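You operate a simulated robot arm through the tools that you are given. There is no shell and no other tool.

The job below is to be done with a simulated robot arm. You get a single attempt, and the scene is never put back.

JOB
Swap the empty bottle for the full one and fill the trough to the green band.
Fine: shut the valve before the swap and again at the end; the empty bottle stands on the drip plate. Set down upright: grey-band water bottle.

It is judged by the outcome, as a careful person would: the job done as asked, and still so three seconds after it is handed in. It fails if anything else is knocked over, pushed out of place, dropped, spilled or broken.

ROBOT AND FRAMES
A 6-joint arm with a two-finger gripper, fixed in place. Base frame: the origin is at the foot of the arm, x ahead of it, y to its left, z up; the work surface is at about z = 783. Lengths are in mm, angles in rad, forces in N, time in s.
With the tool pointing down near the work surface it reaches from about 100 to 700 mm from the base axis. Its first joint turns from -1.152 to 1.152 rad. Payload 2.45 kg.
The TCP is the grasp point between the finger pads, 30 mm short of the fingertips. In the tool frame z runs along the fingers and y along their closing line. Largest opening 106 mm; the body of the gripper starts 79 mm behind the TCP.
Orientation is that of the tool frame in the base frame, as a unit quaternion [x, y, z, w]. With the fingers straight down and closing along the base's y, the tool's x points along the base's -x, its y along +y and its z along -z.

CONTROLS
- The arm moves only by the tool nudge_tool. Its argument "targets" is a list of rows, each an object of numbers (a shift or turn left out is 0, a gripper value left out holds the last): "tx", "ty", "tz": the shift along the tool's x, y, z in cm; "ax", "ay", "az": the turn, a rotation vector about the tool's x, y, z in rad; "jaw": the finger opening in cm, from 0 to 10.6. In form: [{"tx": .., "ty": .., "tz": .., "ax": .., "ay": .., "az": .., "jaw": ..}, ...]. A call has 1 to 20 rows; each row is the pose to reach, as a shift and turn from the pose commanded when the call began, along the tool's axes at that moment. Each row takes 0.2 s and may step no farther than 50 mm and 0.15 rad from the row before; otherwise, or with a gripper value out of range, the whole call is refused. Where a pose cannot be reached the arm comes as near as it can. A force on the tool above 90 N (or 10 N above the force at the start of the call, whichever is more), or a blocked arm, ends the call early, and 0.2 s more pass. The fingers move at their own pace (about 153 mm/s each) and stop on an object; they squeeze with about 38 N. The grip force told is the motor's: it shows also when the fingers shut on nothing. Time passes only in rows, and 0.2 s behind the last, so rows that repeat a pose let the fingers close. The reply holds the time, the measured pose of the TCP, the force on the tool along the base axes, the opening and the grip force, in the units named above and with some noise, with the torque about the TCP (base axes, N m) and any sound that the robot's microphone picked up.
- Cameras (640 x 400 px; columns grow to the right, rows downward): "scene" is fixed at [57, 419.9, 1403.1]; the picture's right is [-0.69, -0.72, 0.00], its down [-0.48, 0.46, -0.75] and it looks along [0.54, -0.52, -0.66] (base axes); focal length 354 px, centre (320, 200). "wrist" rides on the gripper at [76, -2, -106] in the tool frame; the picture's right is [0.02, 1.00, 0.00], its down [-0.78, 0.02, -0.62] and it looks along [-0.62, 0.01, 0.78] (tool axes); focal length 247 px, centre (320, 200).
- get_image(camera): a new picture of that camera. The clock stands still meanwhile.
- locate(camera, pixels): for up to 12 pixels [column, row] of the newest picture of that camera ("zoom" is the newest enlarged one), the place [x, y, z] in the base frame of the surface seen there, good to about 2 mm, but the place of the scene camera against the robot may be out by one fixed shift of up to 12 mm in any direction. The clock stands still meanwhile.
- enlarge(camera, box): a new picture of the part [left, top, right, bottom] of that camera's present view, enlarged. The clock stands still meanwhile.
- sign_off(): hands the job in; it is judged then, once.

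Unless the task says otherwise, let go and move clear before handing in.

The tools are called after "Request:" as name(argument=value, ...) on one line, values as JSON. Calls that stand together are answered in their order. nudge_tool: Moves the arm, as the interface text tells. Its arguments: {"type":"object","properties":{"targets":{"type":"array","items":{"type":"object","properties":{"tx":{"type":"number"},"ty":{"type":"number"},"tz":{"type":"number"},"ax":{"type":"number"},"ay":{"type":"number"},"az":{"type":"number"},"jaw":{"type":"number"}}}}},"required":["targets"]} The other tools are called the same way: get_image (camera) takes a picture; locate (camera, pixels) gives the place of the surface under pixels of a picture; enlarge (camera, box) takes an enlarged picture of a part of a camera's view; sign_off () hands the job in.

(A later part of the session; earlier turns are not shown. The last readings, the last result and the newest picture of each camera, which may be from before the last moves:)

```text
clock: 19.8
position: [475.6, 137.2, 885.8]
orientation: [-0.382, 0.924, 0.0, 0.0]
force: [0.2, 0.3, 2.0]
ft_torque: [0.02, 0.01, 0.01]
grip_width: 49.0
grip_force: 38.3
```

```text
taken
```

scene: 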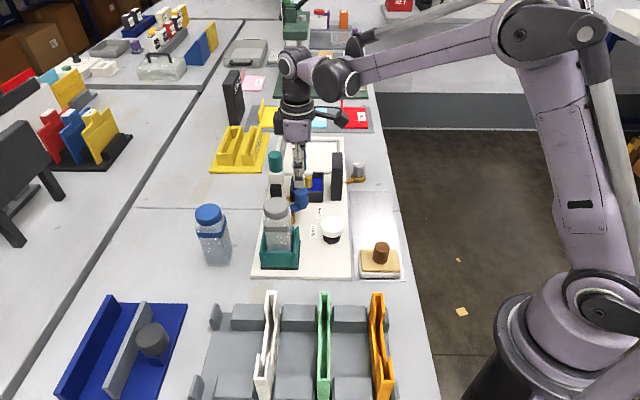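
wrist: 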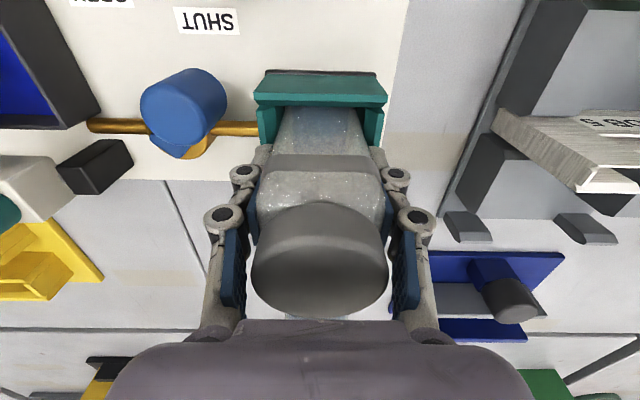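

The bottle is gripped at 49 mm with 38 N. I'll lift straight up about 12 cm.

Request:
nudge_tool(targets=[{"tz": -0.8}, {"tz": -2.0}, {"tz": -4.0}, {"tz": -6.0}, {"tz": -8.5}, {"tz": -11.0}, {"tz": -12.5}, {"tz": -12.5}])

Request:
get_image(camera="wrist")

Request:
get_image(camera="scene")

```text
clock: 21.6
position: [474.8, 138.8, 1009.4]
orientation: [-0.382, 0.924, 0.0, 0.0]
force: [0.0, 0.7, -0.3]
ft_torque: [0.03, -0.01, -0.03]
grip_width: 48.6
grip_force: 38.0
```

```text
taken
```

wrist: 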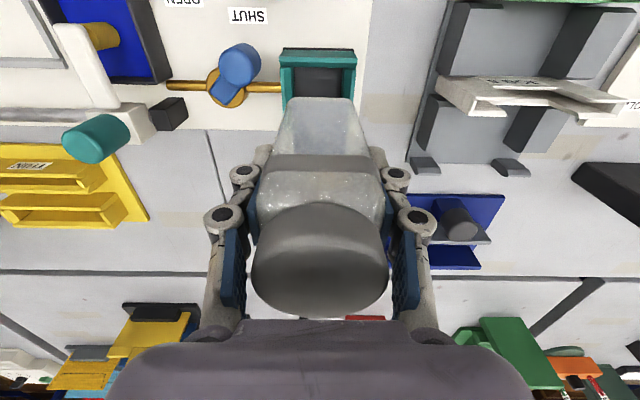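

```text
taken
```

scene: 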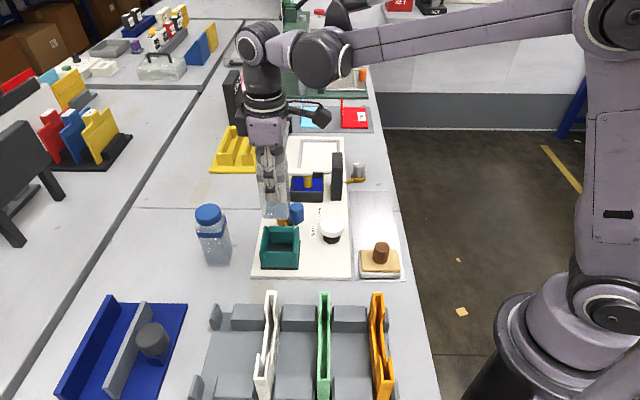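

The bottle is lifted clear of the cradle. I'll zoom into the empty cradle to see its interior, before carrying the bottle to the plate.

Request:
enlarge(camera="scene", box=[240, 190, 360, 290])

Request:
enlarge(camera="wrist", box=[240, 20, 400, 130])

Request:
locate(camera="zoom", pixels=[[185, 130], [450, 130], [215, 190], [430, 190], [320, 215], [320, 260], [180, 170], [460, 170], [320, 120], [200, 215], [440, 215], [320, 235]])

```text
4.00 times, centred on (300, 240) of scene
```

zoom: 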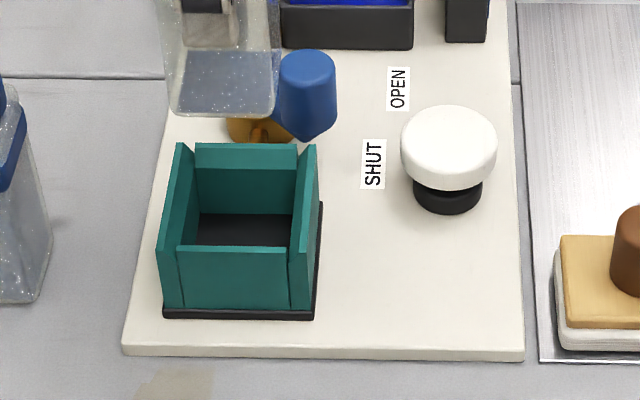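

```text
3.64 times, centred on (320, 75) of wrist
```

zoom: 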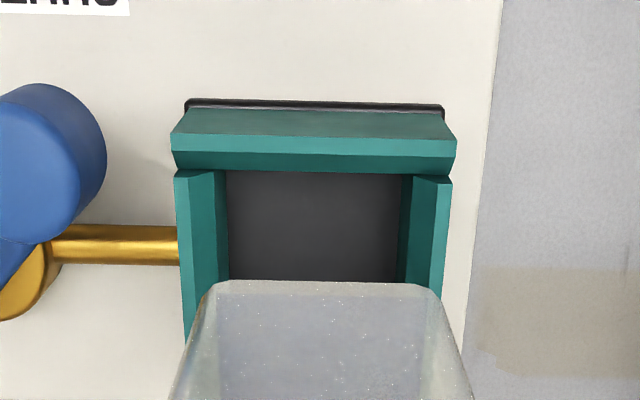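

```text
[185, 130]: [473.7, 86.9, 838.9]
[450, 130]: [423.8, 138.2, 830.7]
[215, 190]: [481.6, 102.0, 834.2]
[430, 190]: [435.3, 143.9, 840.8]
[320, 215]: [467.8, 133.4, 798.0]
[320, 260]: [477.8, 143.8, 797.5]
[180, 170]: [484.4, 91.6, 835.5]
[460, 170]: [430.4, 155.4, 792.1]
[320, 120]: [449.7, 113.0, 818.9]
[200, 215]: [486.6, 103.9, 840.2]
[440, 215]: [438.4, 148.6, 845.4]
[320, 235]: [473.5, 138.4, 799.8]
```

The cradle has four tapered walls with floor z≈799 and no pin inside. Now carry the grey bottle at height to above the free part of the steel plate (422,−106).

Request:
nudge_tool(targets=[{"tx": 2.0, "ty": -1.3}, {"tx": 5.0, "ty": -3.2}, {"tx": 8.0, "ty": -5.2}, {"tx": 11.0, "ty": -7.1}, {"tx": 14.0, "ty": -9.0}, {"tx": 17.0, "ty": -11.0}, {"tx": 19.5, "ty": -12.6}, {"tx": 21.04, "ty": -13.58}, {"tx": 21.04, "ty": -13.58}])

Request:
get_image(camera="wrist")

Request:
get_image(camera="scene")

```text
clock: 23.6
position: [422.6, -106.8, 1009.5]
orientation: [-0.383, 0.924, 0.0, -0.001]
force: [-0.1, -0.6, -0.7]
ft_torque: [0.01, -0.01, 0.01]
grip_width: 48.6
grip_force: 38.1
```

```text
taken
```

wrist: 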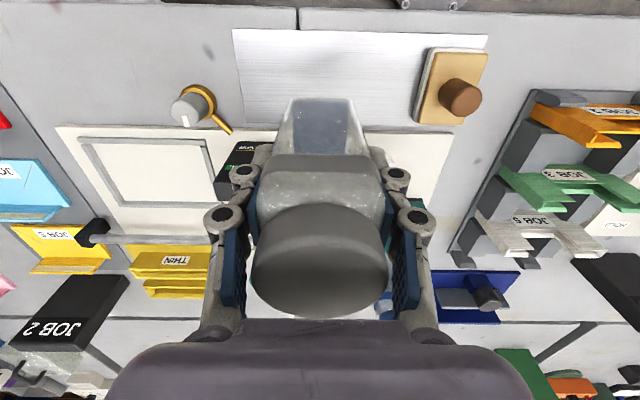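

```text
taken
```

scene: 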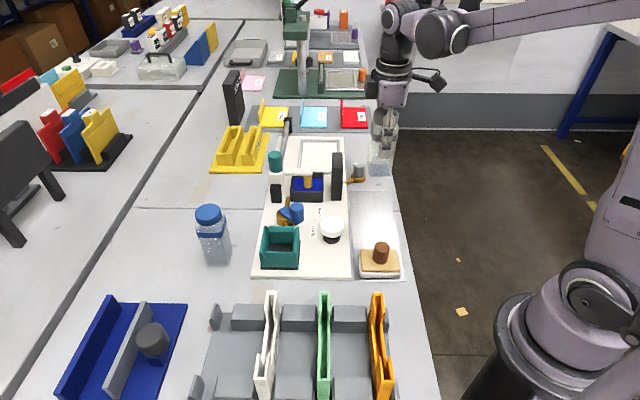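

The landing point (321,82) is well inside the free plate area. I'll lower to just above the plate surface first.

Request:
nudge_tool(targets=[{"tz": 2.5}, {"tz": 5.5}, {"tz": 8.5}, {"tz": 11.0}, {"tz": 12.8}, {"tz": 13.5}, {"tz": 13.5}])

Request:
enlarge(camera="wrist", box=[220, 20, 440, 180])

Request:
enlarge(camera="scene", box=[330, 140, 430, 230])

```text
clock: 25.2
position: [424.3, -106.5, 874.6]
orientation: [-0.383, 0.924, 0.0, 0.001]
force: [-0.3, 0.5, -0.4]
ft_torque: [0.0, 0.02, 0.01]
grip_width: 48.8
grip_force: 37.5
```

```text
2.50 times, centred on (330, 100) of wrist
```

zoom: 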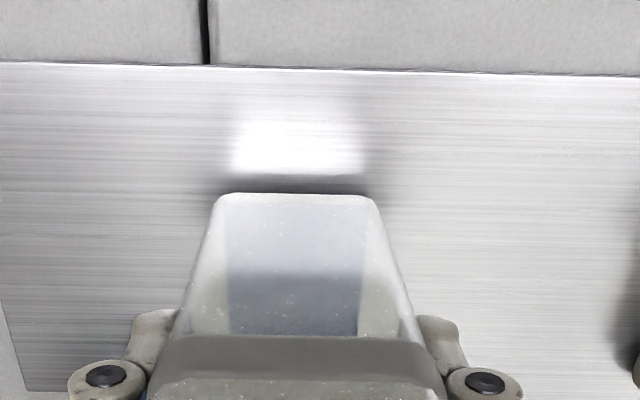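

```text
4.44 times, centred on (380, 185) of scene
```

zoom: 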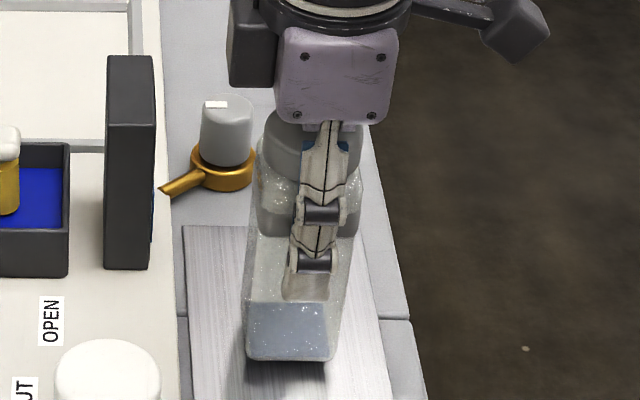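

Just a small gap remains over the plate (shadow visible under the bottle). I'll lower in small steps and watch the force.

Request:
nudge_tool(targets=[{"tz": 0.15}, {"tz": 0.3}, {"tz": 0.3}])

Request:
nudge_tool(targets=[{"tz": 0.1}, {"tz": 0.2}, {"tz": 0.2}])

```text
clock: 26.0
position: [422.9, -107.1, 871.3]
orientation: [-0.383, 0.924, 0.0, 0.0]
force: [0.4, 0.2, 0.3]
ft_torque: [0.02, 0.0, 0.0]
grip_width: 49.0
grip_force: 38.4
```

```text
clock: 26.8
position: [422.7, -106.6, 869.6]
orientation: [-0.383, 0.924, 0.001, 0.0]
force: [-0.5, 0.2, -1.5]
ft_torque: [0.01, -0.01, -0.02]
grip_width: 48.6
grip_force: 37.8
```

Request:
nudge_tool(targets=[{"tz": 0.1}, {"tz": 0.15}, {"tz": 0.15}])

Request:
enlarge(camera="wrist", box=[220, 20, 440, 180])

```text
clock: 27.6
position: [422.1, -106.9, 869.1]
orientation: [-0.382, 0.924, 0.0, 0.0]
force: [-0.6, 0.8, -0.1]
ft_torque: [0.01, 0.01, 0.03]
grip_width: 48.6
grip_force: 38.6
```

```text
2.50 times, centred on (330, 100) of wrist
```

zoom: 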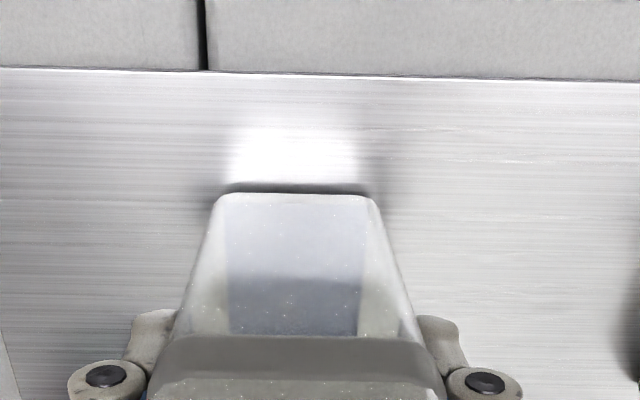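

Request:
nudge_tool(targets=[{"tz": 0.1}, {"tz": 0.2}, {"tz": 0.2}])

Request:
enlarge(camera="wrist", box=[220, 20, 440, 180])

```text
clock: 28.4
position: [422.2, -107.5, 866.6]
orientation: [-0.383, 0.924, 0.001, 0.001]
force: [1.5, 2.6, 34.7]
ft_torque: [0.06, -0.08, 0.01]
grip_width: 48.9
grip_force: 37.6
```

```text
2.50 times, centred on (330, 100) of wrist
```

zoom: 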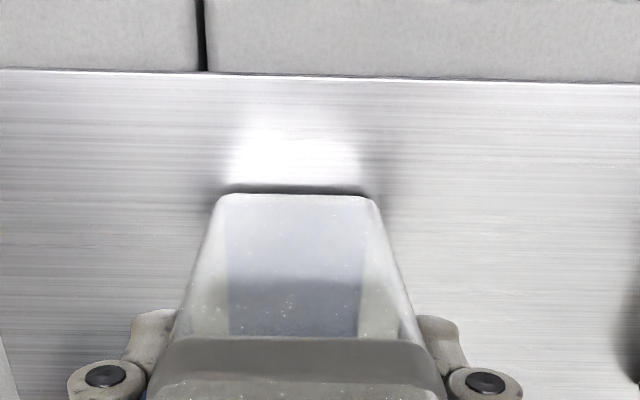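

Contact is clear (34.7 N upward). I'll back off 1 mm to relax, then open the fingers and rise straight up.

Request:
nudge_tool(targets=[{"tz": -0.1}, {"tz": -0.1}, {"tz": -0.1, "jaw": 5.4}, {"tz": -0.1, "jaw": 6.2}, {"tz": -0.1, "jaw": 7.4}, {"tz": -0.1, "jaw": 7.4}])

Request:
enlarge(camera="wrist", box=[220, 20, 440, 320])

```text
clock: 29.8
position: [421.5, -107.4, 868.0]
orientation: [-0.382, 0.924, 0.0, 0.001]
force: [-0.2, 0.2, 0.4]
ft_torque: [0.04, -0.05, 0.02]
grip_width: 73.8
grip_force: 0.0
```

```text
1.33 times, centred on (330, 170) of wrist
```

zoom: 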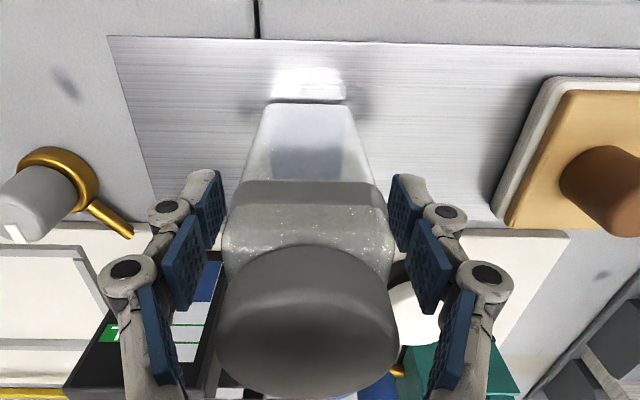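

The bottle stands on the plate with both fingers clear. I'll lift straight up and then check it.

Request:
nudge_tool(targets=[{"tz": -1.5}, {"tz": -4.0}, {"tz": -7.0}, {"tz": -10.0}, {"tz": -13.0}, {"tz": -13.0}])

Request:
get_image(camera="wrist")

Request:
get_image(camera="scene")

```text
clock: 31.2
position: [420.2, -107.0, 997.3]
orientation: [-0.383, 0.924, 0.0, 0.0]
force: [0.4, -0.6, 0.2]
ft_torque: [0.0, 0.03, 0.0]
grip_width: 74.1
grip_force: 0.1
```

```text
taken
```

wrist: 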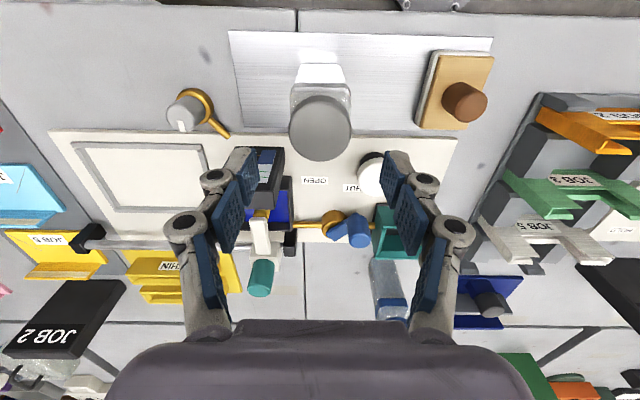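

```text
taken
```

scene: 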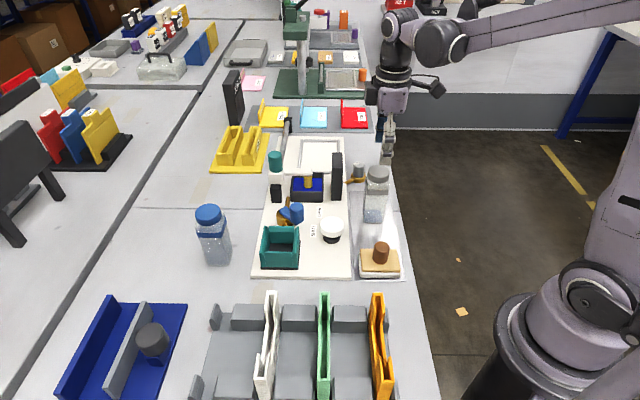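

The grey-band bottle stands upright on the steel plate at scene (376,195). Now I'll move at height to above the blue full bottle (≈(570,233.5)).

Request:
nudge_tool(targets=[{"tx": -2.5, "ty": 1.0}, {"tx": -6.0, "ty": 2.3}, {"tx": -10.0, "ty": 3.9}, {"tx": -14.0, "ty": 5.4}, {"tx": -18.0, "ty": 7.0}, {"tx": -22.0, "ty": 8.6}, {"tx": -26.0, "ty": 10.1}, {"tx": -30.0, "ty": 11.7}, {"tx": -33.0, "ty": 12.8}, {"tx": -34.67, "ty": 13.48}, {"tx": -34.67, "ty": 13.48}])

Request:
get_image(camera="wrist")

Request:
enlarge(camera="wrist", box=[240, 60, 400, 180])

```text
clock: 33.6
position: [571.3, 233.6, 997.2]
orientation: [-0.382, 0.924, 0.0, 0.001]
force: [0.3, 0.9, -0.8]
ft_torque: [0.0, -0.03, -0.01]
grip_width: 73.8
grip_force: 0.1
```

```text
taken
```

wrist: 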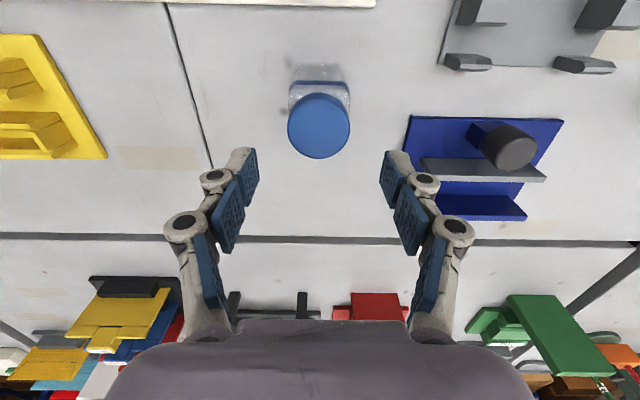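

```text
3.33 times, centred on (320, 120) of wrist
```

zoom: 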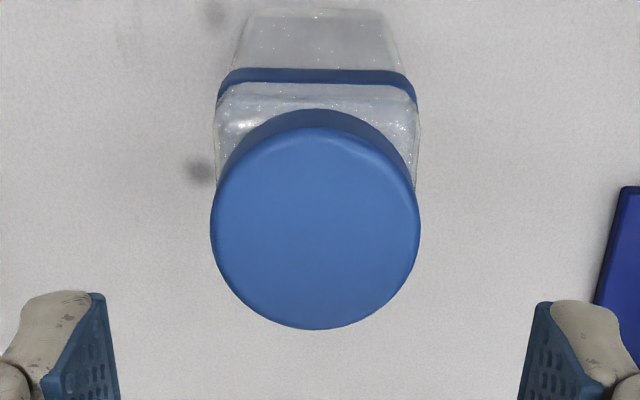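

Request:
locate(camera="zoom", pixels=[[216, 230], [416, 230], [316, 136], [316, 322], [316, 229], [235, 75], [400, 76], [222, 105], [414, 110], [318, 78]])

```text
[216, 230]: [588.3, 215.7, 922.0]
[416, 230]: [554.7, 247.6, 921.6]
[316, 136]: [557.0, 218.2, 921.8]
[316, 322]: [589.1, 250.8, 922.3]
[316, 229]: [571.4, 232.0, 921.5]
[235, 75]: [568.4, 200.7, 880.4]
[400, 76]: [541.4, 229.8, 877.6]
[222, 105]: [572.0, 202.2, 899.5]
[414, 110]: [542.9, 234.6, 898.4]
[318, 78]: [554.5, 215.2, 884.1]
```

The blue cap centre is ≈(572,233), directly under the TCP within ~1 mm. I'll descend to TCP z≈867 and close on the body.

Request:
nudge_tool(targets=[{"tx": 0.08, "ty": -0.1, "tz": 3.0, "jaw": 7.4}, {"tx": 0.08, "ty": -0.1, "tz": 6.0}, {"tx": 0.08, "ty": -0.1, "tz": 9.0}, {"tx": 0.08, "ty": -0.1, "tz": 11.5}, {"tx": 0.08, "ty": -0.1, "tz": 13.0}, {"tx": 0.08, "ty": -0.1, "tz": 13.0}])

Request:
get_image(camera="wrist")

```text
clock: 35.0
position: [574.5, 234.0, 866.4]
orientation: [-0.382, 0.924, 0.0, 0.0]
force: [-0.2, 1.1, 0.1]
ft_torque: [0.03, 0.01, 0.02]
grip_width: 73.4
grip_force: 0.0
```

```text
taken
```

wrist: 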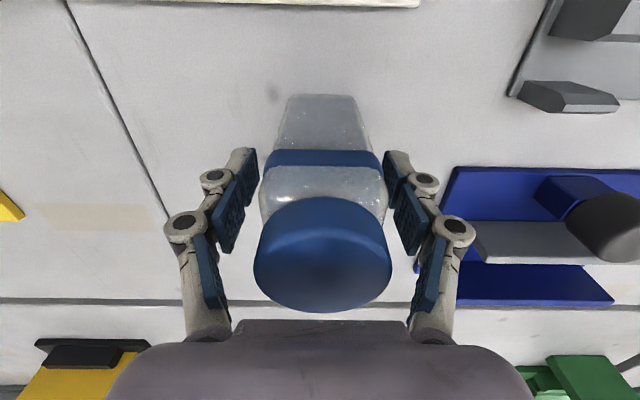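

Compared with the grey grasp, the blue bottle sits ~5 px higher in the image, so I'll shift 3 mm along tool x to match the same relative grasp, then close.

Request:
nudge_tool(targets=[{"tx": 0.15, "ty": 0.05, "jaw": 7.4}, {"tx": 0.3, "ty": 0.1}, {"tx": 0.3, "ty": 0.1, "jaw": 6.2}, {"tx": 0.3, "ty": 0.1, "jaw": 5.4}, {"tx": 0.3, "ty": 0.1, "jaw": 4.0}, {"tx": 0.3, "ty": 0.1, "jaw": 4.0}, {"tx": 0.3, "ty": 0.1, "jaw": 4.0}])

Request:
get_image(camera="wrist")

```text
clock: 36.6
position: [570.8, 232.9, 867.7]
orientation: [-0.383, 0.924, 0.0, 0.0]
force: [0.9, -0.6, 4.6]
ft_torque: [-0.12, -0.1, 0.02]
grip_width: 49.3
grip_force: 37.8
```

```text
taken
```

wrist: 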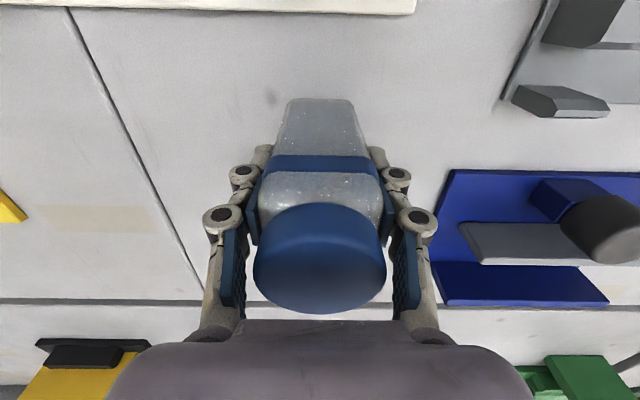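

Gripped at 49.3 mm, matching the grey bottle's relative pose. Lifting straight up.

Request:
nudge_tool(targets=[{"tz": -0.8}, {"tz": -2.0}, {"tz": -4.0}, {"tz": -6.0}, {"tz": -8.5}, {"tz": -11.0}, {"tz": -13.5}, {"tz": -13.5}])

Request:
get_image(camera="wrist")

```text
clock: 38.4
position: [570.6, 228.3, 1003.3]
orientation: [-0.382, 0.924, 0.0, -0.001]
force: [0.9, -0.4, -2.1]
ft_torque: [-0.01, -0.01, 0.03]
grip_width: 49.6
grip_force: 37.4
```

```text
taken
```

wrist: 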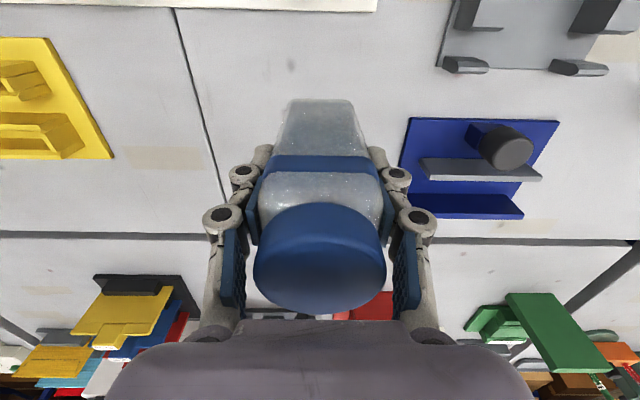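

The full bottle is lifted and held (~0.2 kg). By dead reckoning and the cradle rim fixes, the dock centre is ≈(476,137.3). I'll carry it there at height and check alignment.

Request:
nudge_tool(targets=[{"tx": 1.5, "ty": 0}, {"tx": 4.0, "ty": 0}, {"tx": 7.0, "ty": -0.05}, {"tx": 10.0, "ty": -0.08}, {"tx": 12.3, "ty": -0.1}, {"tx": 13.26, "ty": -0.11}, {"tx": 13.26, "ty": -0.11}])

Request:
get_image(camera="wrist")

Request:
enlarge(camera="wrist", box=[240, 20, 400, 130])

Request:
enlarge(camera="scene", box=[200, 150, 360, 290])

```text
clock: 40.0
position: [477.3, 136.5, 1002.0]
orientation: [-0.383, 0.924, -0.001, 0.0]
force: [-0.9, -0.4, -4.0]
ft_torque: [-0.03, 0.01, 0.02]
grip_width: 49.6
grip_force: 38.2
```

```text
taken
```

wrist: 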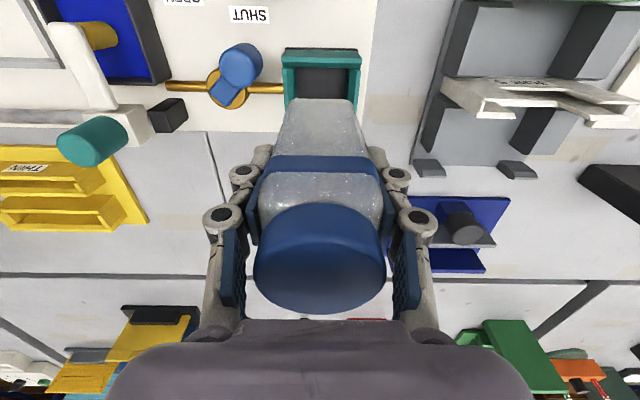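

```text
3.64 times, centred on (320, 75) of wrist
```

zoom: 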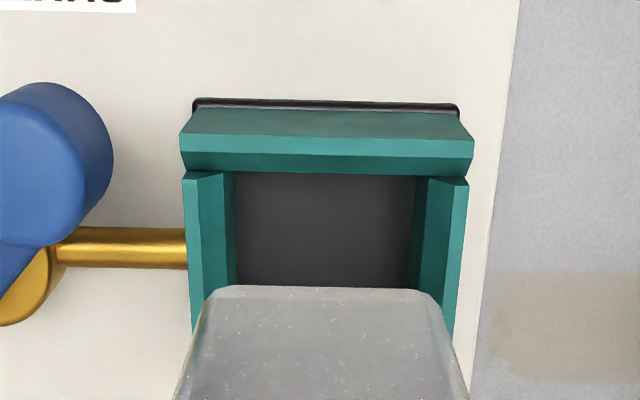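

```text
2.86 times, centred on (280, 220) of scene
```

zoom: 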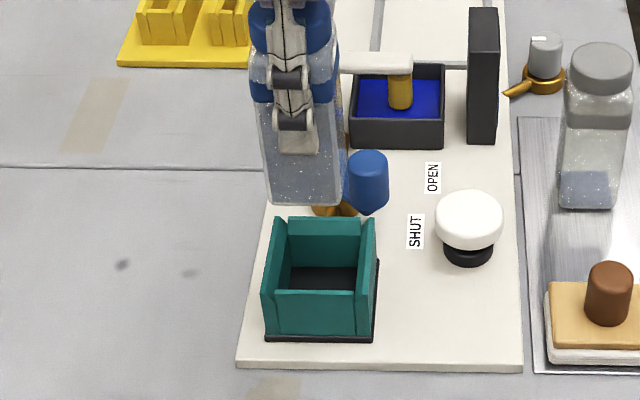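

Cradle rim (zoom cols 183–467, centre 325) and bottle bottom (centre ≈322) are aligned within ~1 mm, edges parallel. I'll shift +1 mm and lower to just above the rim, then re-check.

Request:
nudge_tool(targets=[{"tx": 0, "ty": 0.1, "tz": 1.5}, {"tx": 0, "ty": 0.1, "tz": 3.5}, {"tx": 0, "ty": 0.1, "tz": 5.5}, {"tx": 0, "ty": 0.1, "tz": 6.3}, {"tx": 0, "ty": 0.1, "tz": 6.3}])

Request:
enlarge(camera="wrist", box=[240, 40, 400, 150])

Request:
enlarge(camera="scene", box=[230, 190, 330, 280])

```text
clock: 41.2
position: [475.3, 136.6, 939.1]
orientation: [-0.383, 0.924, -0.001, 0.0]
force: [-0.2, 0.9, -4.1]
ft_torque: [-0.02, 0.02, -0.03]
grip_width: 49.4
grip_force: 37.7
```

```text
3.64 times, centred on (320, 95) of wrist
```

zoom: 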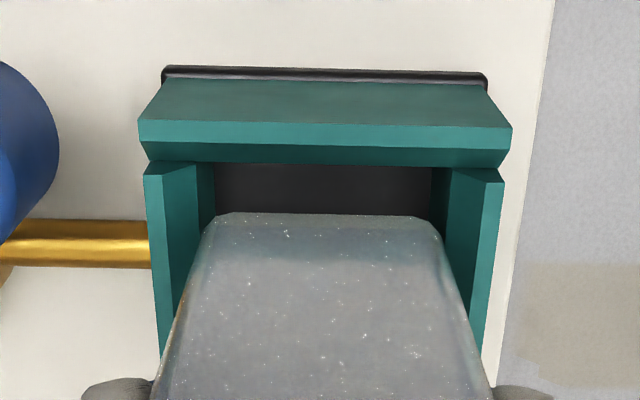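

```text
4.44 times, centred on (280, 235) of scene
```

zoom: 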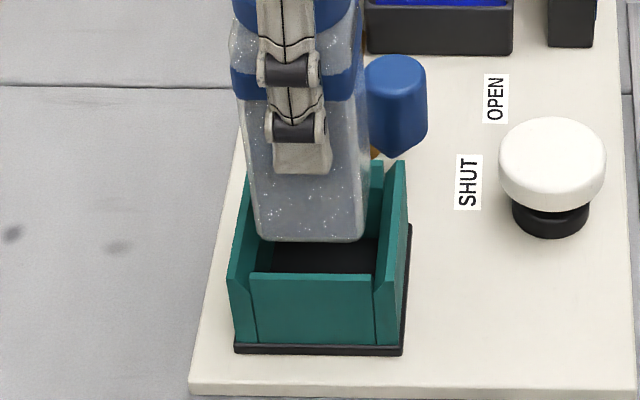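

Bottle and cradle are centred (walls at zoom cols 145/502, bottle 207/440). I'll lower into the cradle in stages, watching force.

Request:
nudge_tool(targets=[{"tz": 0.8}, {"tz": 1.6}, {"tz": 2.4}, {"tz": 3.0}, {"tz": 3.0}])

Request:
enlarge(camera="wrist", box=[240, 40, 400, 150])

```text
clock: 42.4
position: [475.5, 137.2, 910.0]
orientation: [-0.382, 0.924, 0.0, 0.0]
force: [-0.7, 0.1, -3.8]
ft_torque: [0.02, 0.0, -0.04]
grip_width: 49.4
grip_force: 37.9
```

```text
3.64 times, centred on (320, 95) of wrist
```

zoom: 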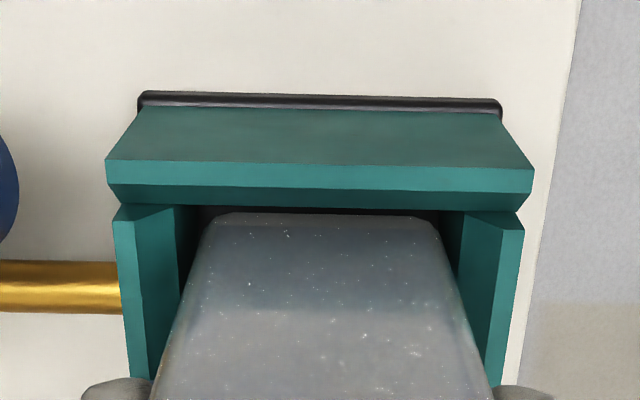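

Request:
nudge_tool(targets=[{"tz": 0.5}, {"tz": 1.0}, {"tz": 1.5}, {"tz": 1.9}, {"tz": 1.9}])

Request:
enlarge(camera="wrist", box=[240, 40, 400, 150])

```text
clock: 43.6
position: [475.2, 137.8, 890.9]
orientation: [-0.382, 0.924, 0.0, 0.0]
force: [-1.0, -0.1, -4.4]
ft_torque: [0.0, 0.05, 0.01]
grip_width: 49.6
grip_force: 38.0
```

```text
3.64 times, centred on (320, 95) of wrist
```

zoom: 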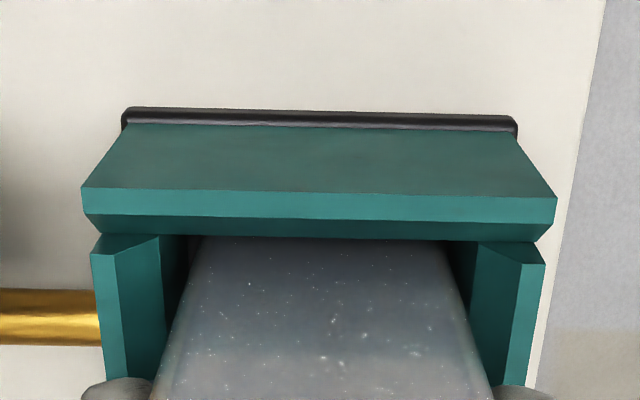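

Request:
nudge_tool(targets=[{"tz": 0.15}, {"tz": 0.3}, {"tz": 0.3}])

Request:
nudge_tool(targets=[{"tz": 0.08}, {"tz": 0.15}, {"tz": 0.15}])

```text
clock: 44.4
position: [476.0, 137.8, 887.6]
orientation: [-0.383, 0.924, 0.0, 0.0]
force: [-0.2, 0.3, 6.7]
ft_torque: [-0.01, -0.15, -0.05]
grip_width: 49.6
grip_force: 37.8
```

```text
clock: 45.2
position: [475.4, 138.1, 886.0]
orientation: [-0.382, 0.924, 0.0, 0.0]
force: [-1.6, 1.3, 34.4]
ft_torque: [0.03, 0.11, -0.04]
grip_width: 49.5
grip_force: 37.8
```

Seated on the cradle floor (34 N up). I'll relax ~1.3 mm, open the jaw to 7 cm, then rise.

Request:
nudge_tool(targets=[{"tz": -0.13}, {"tz": -0.13}, {"tz": -0.13, "jaw": 5.4}, {"tz": -0.13, "jaw": 6.2}, {"tz": -0.13, "jaw": 7.2}, {"tz": -0.13, "jaw": 7.2}])

Request:
enlarge(camera="wrist", box=[180, 40, 460, 320])

```text
clock: 46.6
position: [475.9, 137.3, 887.3]
orientation: [-0.383, 0.924, 0.0, -0.001]
force: [0.3, -0.1, 0.0]
ft_torque: [0.0, 0.0, -0.02]
grip_width: 72.1
grip_force: 0.0
```

```text
1.43 times, centred on (320, 180) of wrist
```

zoom: 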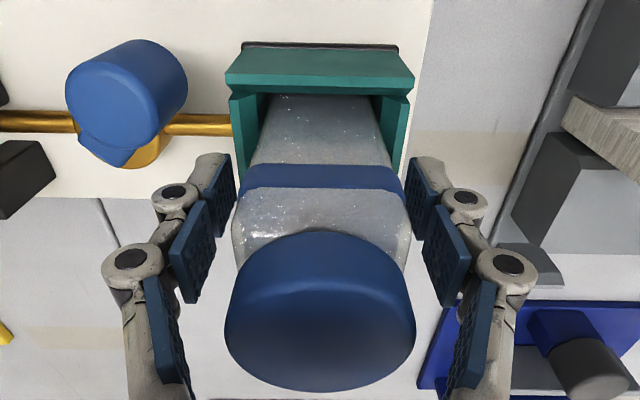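

The full bottle sits centred in the cradle, fingers clear. I'll rise and go to a viewpoint facing the gauge to confirm the level holds with the valve shut.

Request:
nudge_tool(targets=[{"tz": -2.5}, {"tz": -6.0}, {"tz": -9.5}, {"tz": -12.0}, {"tx": 3.5, "ty": -3.0, "tz": -12.0}, {"tx": 7.0, "ty": -6.0, "tz": -12.0}, {"tx": 10.5, "ty": -9.0, "tz": -12.0}, {"tx": 14.0, "ty": -12.0, "tz": -12.0}, {"tx": 17.0, "ty": -15.0, "tz": -12.0}, {"tx": 20.0, "ty": -18.0, "tz": -12.0}, {"tx": 23.4, "ty": -21.3, "tz": -12.0}, {"tx": 23.4, "ty": -21.3, "tz": -12.0}])

Request:
get_image(camera="wrist")

Request:
enlarge(camera="wrist", box=[270, 130, 370, 230])

Request:
get_image(camera="scene")

```text
clock: 49.2
position: [461.0, -180.5, 1006.9]
orientation: [-0.382, 0.924, 0.0, 0.0]
force: [0.1, -0.5, 0.1]
ft_torque: [0.03, -0.01, 0.02]
grip_width: 72.1
grip_force: 0.0
```

```text
taken
```

wrist: 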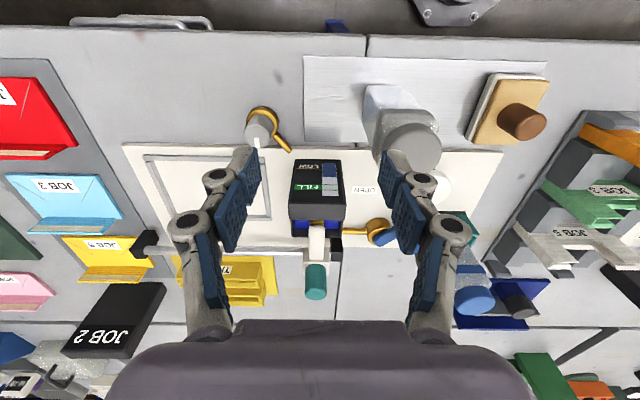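

```text
4.00 times, centred on (320, 180) of wrist
```

zoom: 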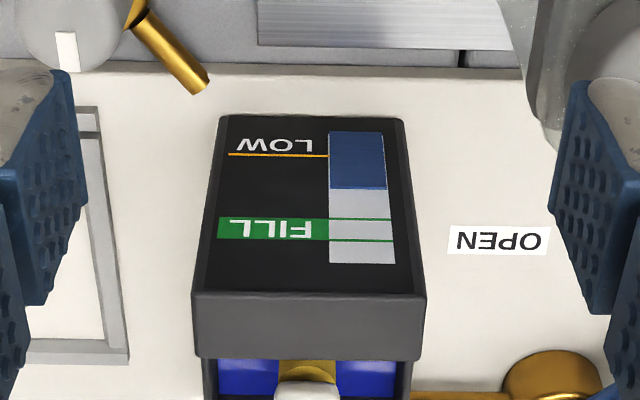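

```text
taken
```

scene: 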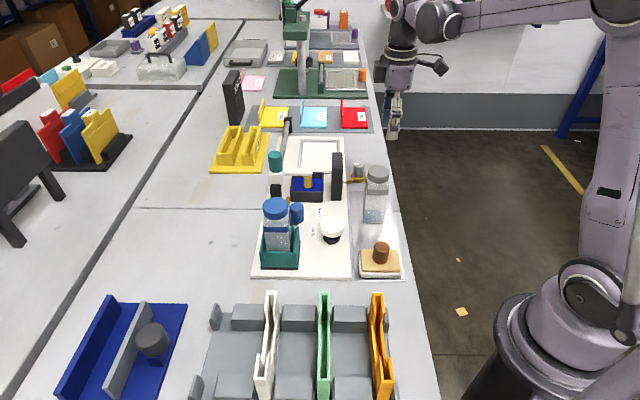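

The gauge is clear in this view: bar rows 131–264, blue top at row 188, FILL lines at 219 and 241; level is unchanged so the valve holds. I'll return above the lever knob to open it partially.

Request:
nudge_tool(targets=[{"tx": -3.5, "ty": 2.3, "tz": 0, "jaw": 5.0}, {"tx": -7.0, "ty": 4.6, "tz": 0, "jaw": 5.0}, {"tx": -10.5, "ty": 6.9, "tz": 0}, {"tx": -14.0, "ty": 9.2, "tz": 0}, {"tx": -17.5, "ty": 11.5, "tz": 0}, {"tx": -20.97, "ty": 13.77, "tz": 0}, {"tx": -20.97, "ty": 13.77, "tz": 4.0}, {"tx": -20.97, "ty": 13.77, "tz": 4.5}])

Request:
get_image(camera="wrist")

Request:
enlarge(camera="wrist", box=[240, 60, 400, 180])

```text
clock: 51.0
position: [512.5, 66.4, 959.9]
orientation: [-0.382, 0.924, 0.0, 0.0]
force: [0.2, -0.1, -0.5]
ft_torque: [0.01, 0.01, 0.0]
grip_width: 50.1
grip_force: 0.0
```

```text
taken
```

wrist: 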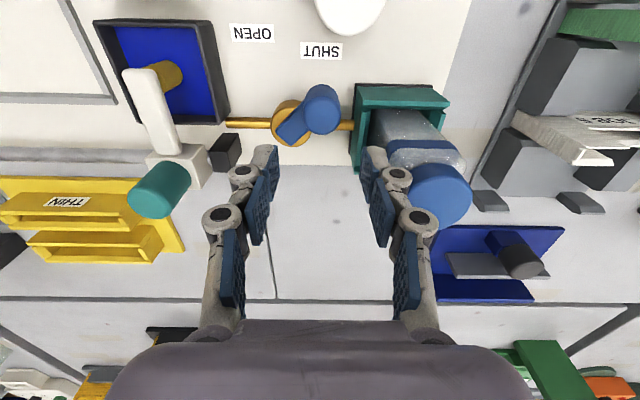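

```text
3.33 times, centred on (320, 120) of wrist
```

zoom: 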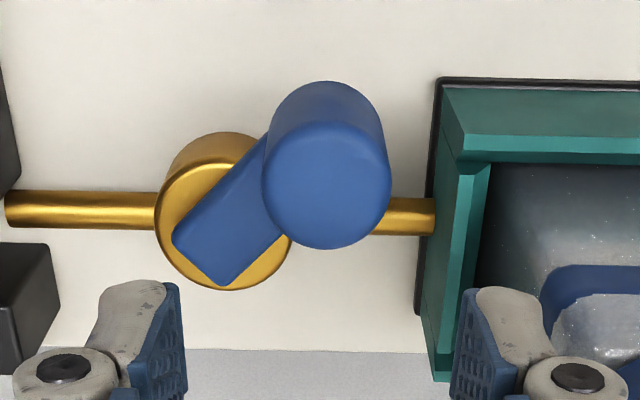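

Request:
locate(camera="zoom", pixels=[[327, 185], [268, 185], [386, 185], [327, 130], [327, 242], [180, 240], [222, 282], [225, 150], [162, 205], [285, 255], [225, 225], [255, 190]])

```text
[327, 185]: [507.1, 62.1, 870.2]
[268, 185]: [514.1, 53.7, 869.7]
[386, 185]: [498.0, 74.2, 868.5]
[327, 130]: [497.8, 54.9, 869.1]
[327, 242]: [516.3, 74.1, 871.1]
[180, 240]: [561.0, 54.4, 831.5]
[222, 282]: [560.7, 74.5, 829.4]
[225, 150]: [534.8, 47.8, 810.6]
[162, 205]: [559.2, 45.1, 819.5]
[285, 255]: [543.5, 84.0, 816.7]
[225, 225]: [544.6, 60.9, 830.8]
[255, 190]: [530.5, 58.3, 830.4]
```

Knob centre is confirmed at (507,63) with the lever at −180° (shut stop). I'll descend to cage the knob, then swing it open ~25° as a first cautious test.

Request:
nudge_tool(targets=[{"tx": 0.62, "ty": 0, "tz": 2.0, "jaw": 5.0}, {"tx": 0.62, "ty": 0, "tz": 4.5}, {"tx": 0.62, "ty": 0, "tz": 7.0}, {"tx": 0.62, "ty": 0, "tz": 7.9}, {"tx": 0.62, "ty": 0, "tz": 7.9, "jaw": 3.8}, {"tx": 0.62, "ty": 0, "tz": 7.9, "jaw": 3.8}])

Request:
get_image(camera="wrist")

Request:
locate(camera="wrist", pixels=[[50, 100], [80, 80], [110, 120], [60, 60], [100, 60]])

```text
clock: 52.4
position: [507.8, 62.4, 882.7]
orientation: [-0.383, 0.924, 0.0, -0.001]
force: [1.1, 0.5, -0.5]
ft_torque: [-0.03, 0.01, -0.01]
grip_width: 37.7
grip_force: 0.0
```

```text
taken
```

wrist: 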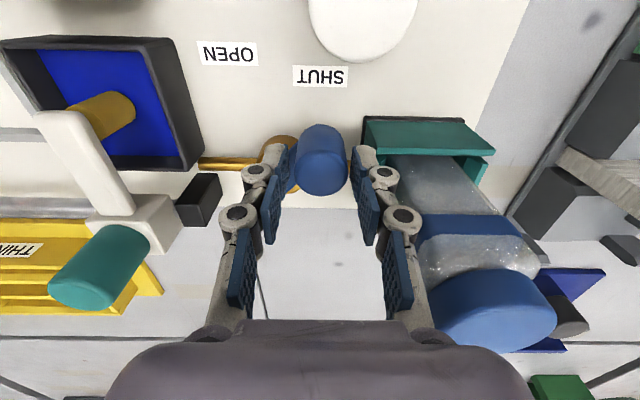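

```text
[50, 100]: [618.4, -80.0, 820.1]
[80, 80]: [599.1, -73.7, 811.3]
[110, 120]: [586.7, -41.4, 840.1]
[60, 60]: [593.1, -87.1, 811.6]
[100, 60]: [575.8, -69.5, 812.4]
```

The knob is caged at (321,165); water surface reads z≈811.5. Opening by ~25° now.

Request:
nudge_tool(targets=[{"tx": 0.42, "ty": -0.52}, {"tx": 0.8, "ty": -1.17}, {"tx": 1.05, "ty": -1.87}])

Request:
get_image(camera="wrist")

Request:
enlarge(camera="wrist", box=[20, 20, 240, 200])

Request:
enlarge(camera="scene", box=[250, 140, 350, 240])

```text
clock: 53.2
position: [513.0, 40.8, 882.9]
orientation: [-0.382, 0.924, -0.001, 0.0]
force: [-1.1, 1.1, 0.5]
ft_torque: [0.03, 0.07, 0.0]
grip_width: 39.0
grip_force: 0.6
```

```text
taken
```

wrist: 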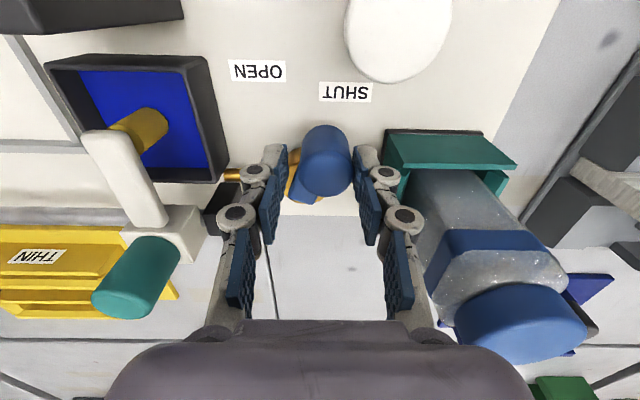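

```text
2.22 times, centred on (130, 110) of wrist
```

zoom: 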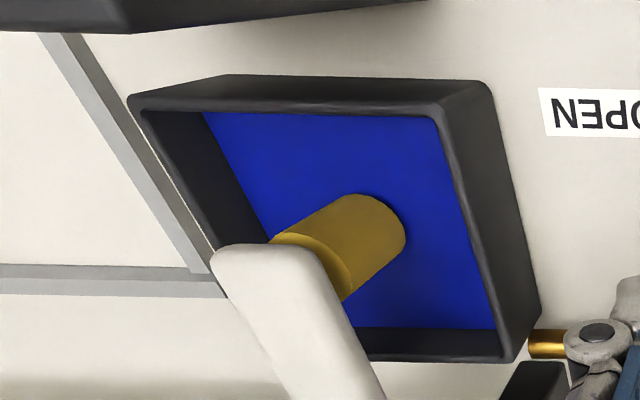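

```text
4.00 times, centred on (300, 190) of scene
```

zoom: 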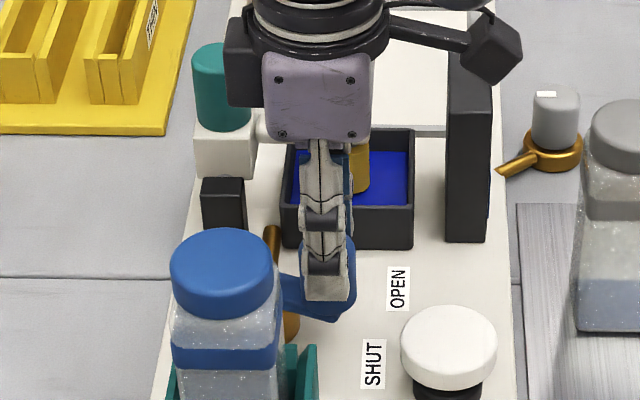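

No visible flow yet at ~20–25° open. I'll wait briefly and re-measure the water surface.

Request:
nudge_tool(targets=[{"tx": 0, "ty": 0}, {"tx": 0, "ty": 0}])

Request:
enlarge(camera="wrist", box=[20, 20, 240, 200])

Request:
locate(camera="zoom", pixels=[[280, 150], [400, 160], [330, 180], [450, 280], [420, 300], [370, 140]])

```text
clock: 53.8
position: [511.9, 40.6, 882.9]
orientation: [-0.383, 0.924, 0.0, 0.0]
force: [-0.3, 0.9, 0.7]
ft_torque: [0.02, -0.02, 0.01]
grip_width: 38.1
grip_force: 0.2
```

```text
2.22 times, centred on (130, 110) of wrist
```

zoom: 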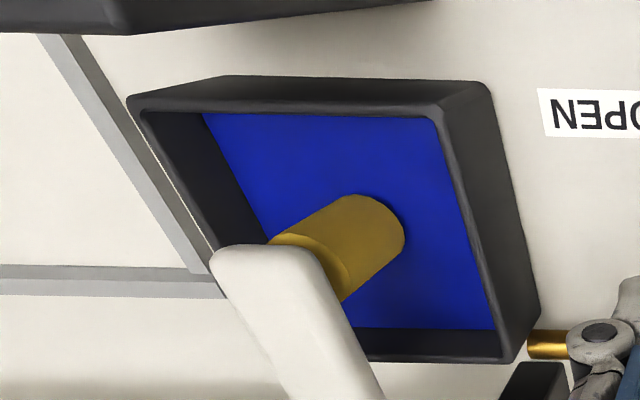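

```text
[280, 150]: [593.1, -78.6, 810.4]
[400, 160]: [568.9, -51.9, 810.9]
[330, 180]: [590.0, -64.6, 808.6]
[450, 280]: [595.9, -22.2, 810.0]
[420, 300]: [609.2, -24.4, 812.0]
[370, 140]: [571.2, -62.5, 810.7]
```

Request:
nudge_tool(targets=[{"tx": 0.13, "ty": -0.74}, {"tx": 0.13, "ty": -1.49}, {"tx": 0.13, "ty": -1.49}])

Request:
enlarge(camera="wrist", box=[20, 20, 240, 200])

Request:
get_image(camera="wrist")

```text
clock: 54.6
position: [523.4, 28.9, 882.9]
orientation: [-0.382, 0.924, 0.0, 0.0]
force: [-0.5, 0.8, 0.6]
ft_torque: [0.03, 0.01, 0.01]
grip_width: 38.5
grip_force: 0.2
```

```text
2.22 times, centred on (130, 110) of wrist
```

zoom: 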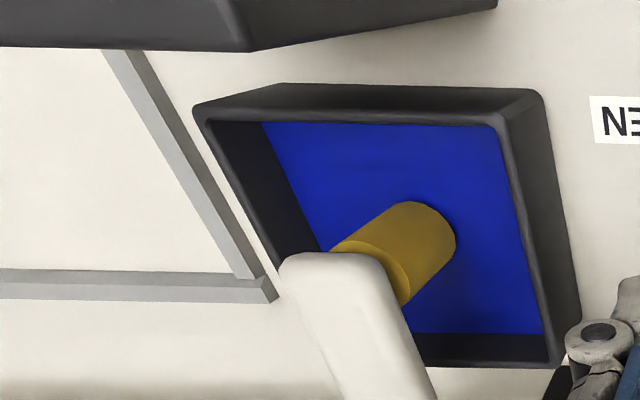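

```text
taken
```

wrist: 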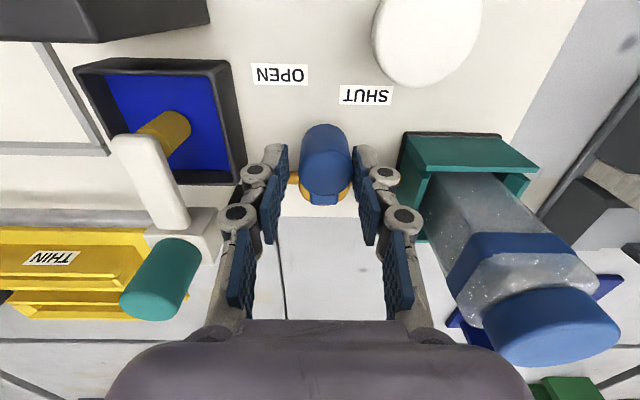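

Request:
nudge_tool(targets=[{"tx": 0, "ty": 0}, {"tx": 0, "ty": 0}])

Request:
enlarge(camera="wrist", box=[20, 20, 240, 200])

Request:
locate(camera="zoom", pixels=[[330, 160], [450, 170], [370, 190], [500, 290], [480, 310], [420, 150], [400, 140], [350, 220], [480, 200], [470, 240], [510, 320], [300, 150]])

```text
clock: 55.2
position: [522.3, 29.0, 882.5]
orientation: [-0.382, 0.924, 0.0, 0.001]
force: [-0.6, -0.5, -1.1]
ft_torque: [0.0, 0.0, 0.0]
grip_width: 38.0
grip_force: 0.1
```

```text
2.22 times, centred on (130, 110) of wrist
```

zoom: 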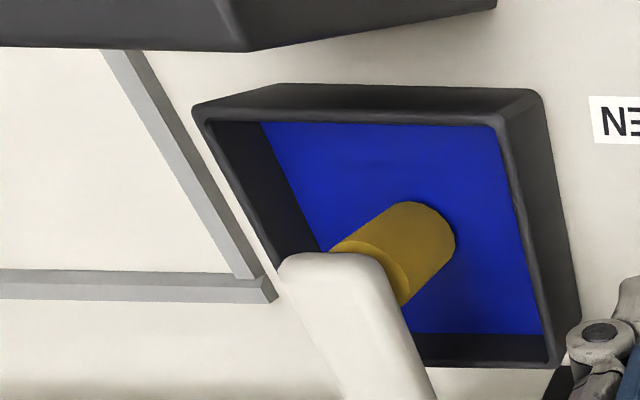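

```text
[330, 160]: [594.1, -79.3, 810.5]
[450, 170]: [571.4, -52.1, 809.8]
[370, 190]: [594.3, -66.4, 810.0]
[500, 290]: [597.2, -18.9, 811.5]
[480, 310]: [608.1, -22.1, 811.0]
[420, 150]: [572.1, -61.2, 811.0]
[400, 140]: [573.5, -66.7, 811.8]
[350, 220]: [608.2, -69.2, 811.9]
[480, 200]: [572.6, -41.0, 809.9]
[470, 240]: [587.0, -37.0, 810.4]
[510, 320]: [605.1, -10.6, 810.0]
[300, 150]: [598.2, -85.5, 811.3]
```

The level still reads ~810.8, so flow (if any) is slow. I'll leave the lever here, lift, and slide to a closer gauge viewpoint to read it precisely.

Request:
nudge_tool(targets=[{"tz": -4.7}, {"tz": -9.4}, {"tx": 4.0, "ty": -2.5, "tz": -9.5}, {"tx": 8.0, "ty": -5.0, "tz": -9.5}, {"tx": 12.0, "ty": -7.5, "tz": -9.5}, {"tx": 14.0, "ty": -9.5, "tz": -9.5}])

Request:
get_image(camera="wrist")

Request:
enlarge(camera="wrist", box=[250, 130, 350, 230])

```text
clock: 56.6
position: [490.8, -136.5, 977.0]
orientation: [-0.383, 0.924, 0.0, -0.001]
force: [0.4, 0.1, -0.5]
ft_torque: [0.01, 0.01, -0.02]
grip_width: 38.1
grip_force: 0.0
```

```text
taken
```

wrist: 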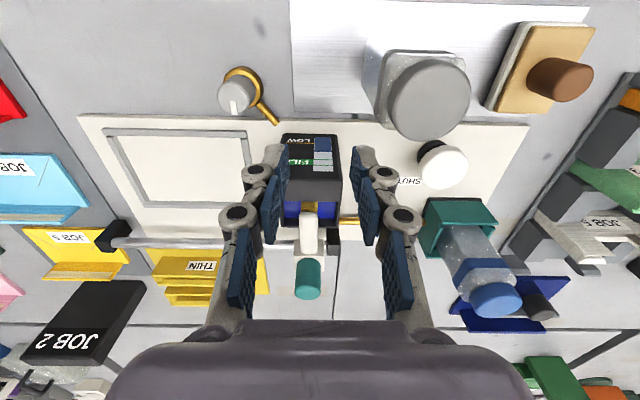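

```text
4.00 times, centred on (300, 180) of wrist
```

zoom: 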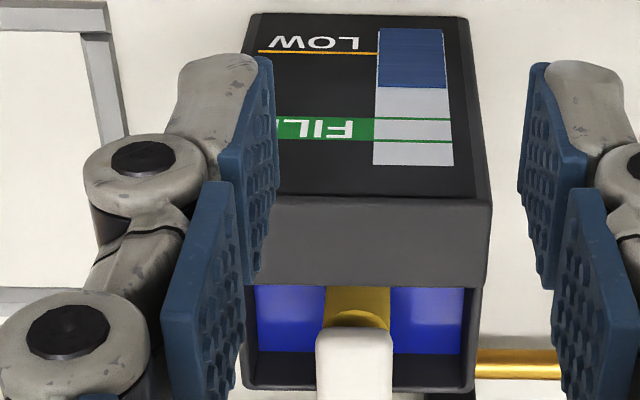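

Gauge unchanged (blue top at zoom row 86; FILL lines 118/141; bar 29–165), so half-travel isn't flowing noticeably. I'll wait about a second here to detect any slow flow.

Request:
nudge_tool(targets=[{"tz": 0}, {"tz": 0}, {"tz": 0}, {"tz": 0}, {"tz": 0}, {"tz": 0}])

Request:
enlarge(camera="wrist", box=[250, 130, 350, 230])

```text
clock: 58.0
position: [491.2, -136.7, 977.4]
orientation: [-0.383, 0.924, 0.0, 0.0]
force: [0.4, -0.2, 0.5]
ft_torque: [0.01, -0.03, -0.01]
grip_width: 37.9
grip_force: 0.0
```

```text
4.00 times, centred on (300, 180) of wrist
```

zoom: 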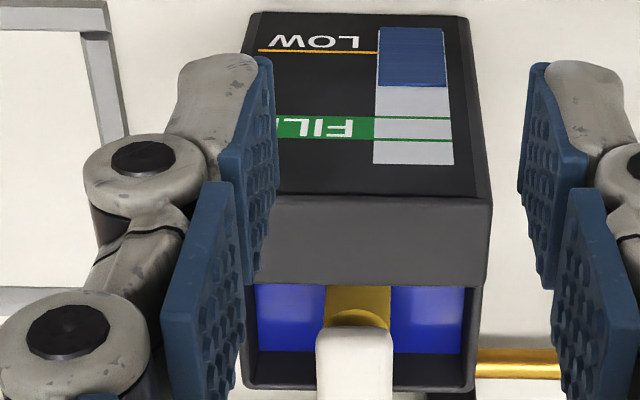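

Still no change, so the valve needs a wider opening. I'll return to the knob (jaw 5 cm) and cage it again.

Request:
nudge_tool(targets=[{"tx": -3.5, "ty": 2.4, "jaw": 5.0}, {"tx": -7.0, "ty": 4.9, "jaw": 5.0}, {"tx": -10.5, "ty": 7.3}, {"tx": -14.0, "ty": 9.6}, {"tx": -14.0, "ty": 9.6}])

Request:
get_image(camera="wrist")

Request:
enlarge(camera="wrist", box=[240, 60, 400, 180])

```text
clock: 59.2
position: [522.3, 31.5, 976.8]
orientation: [-0.383, 0.924, 0.001, 0.0]
force: [0.3, 0.2, 0.4]
ft_torque: [0.01, 0.02, 0.01]
grip_width: 50.0
grip_force: 0.0
```

```text
taken
```

wrist: 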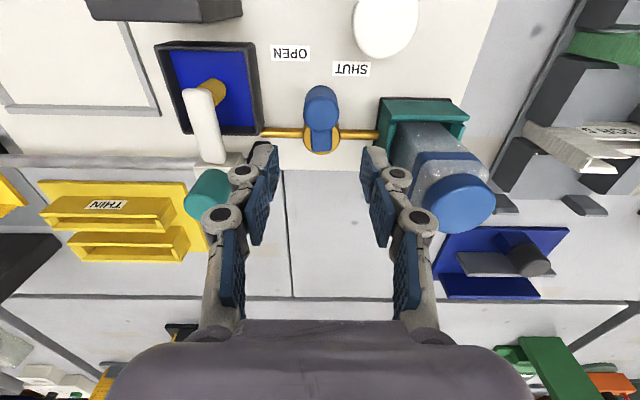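

```text
3.33 times, centred on (320, 120) of wrist
```

zoom: 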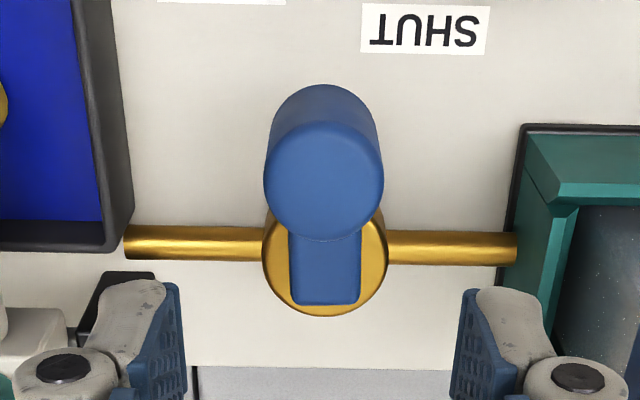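

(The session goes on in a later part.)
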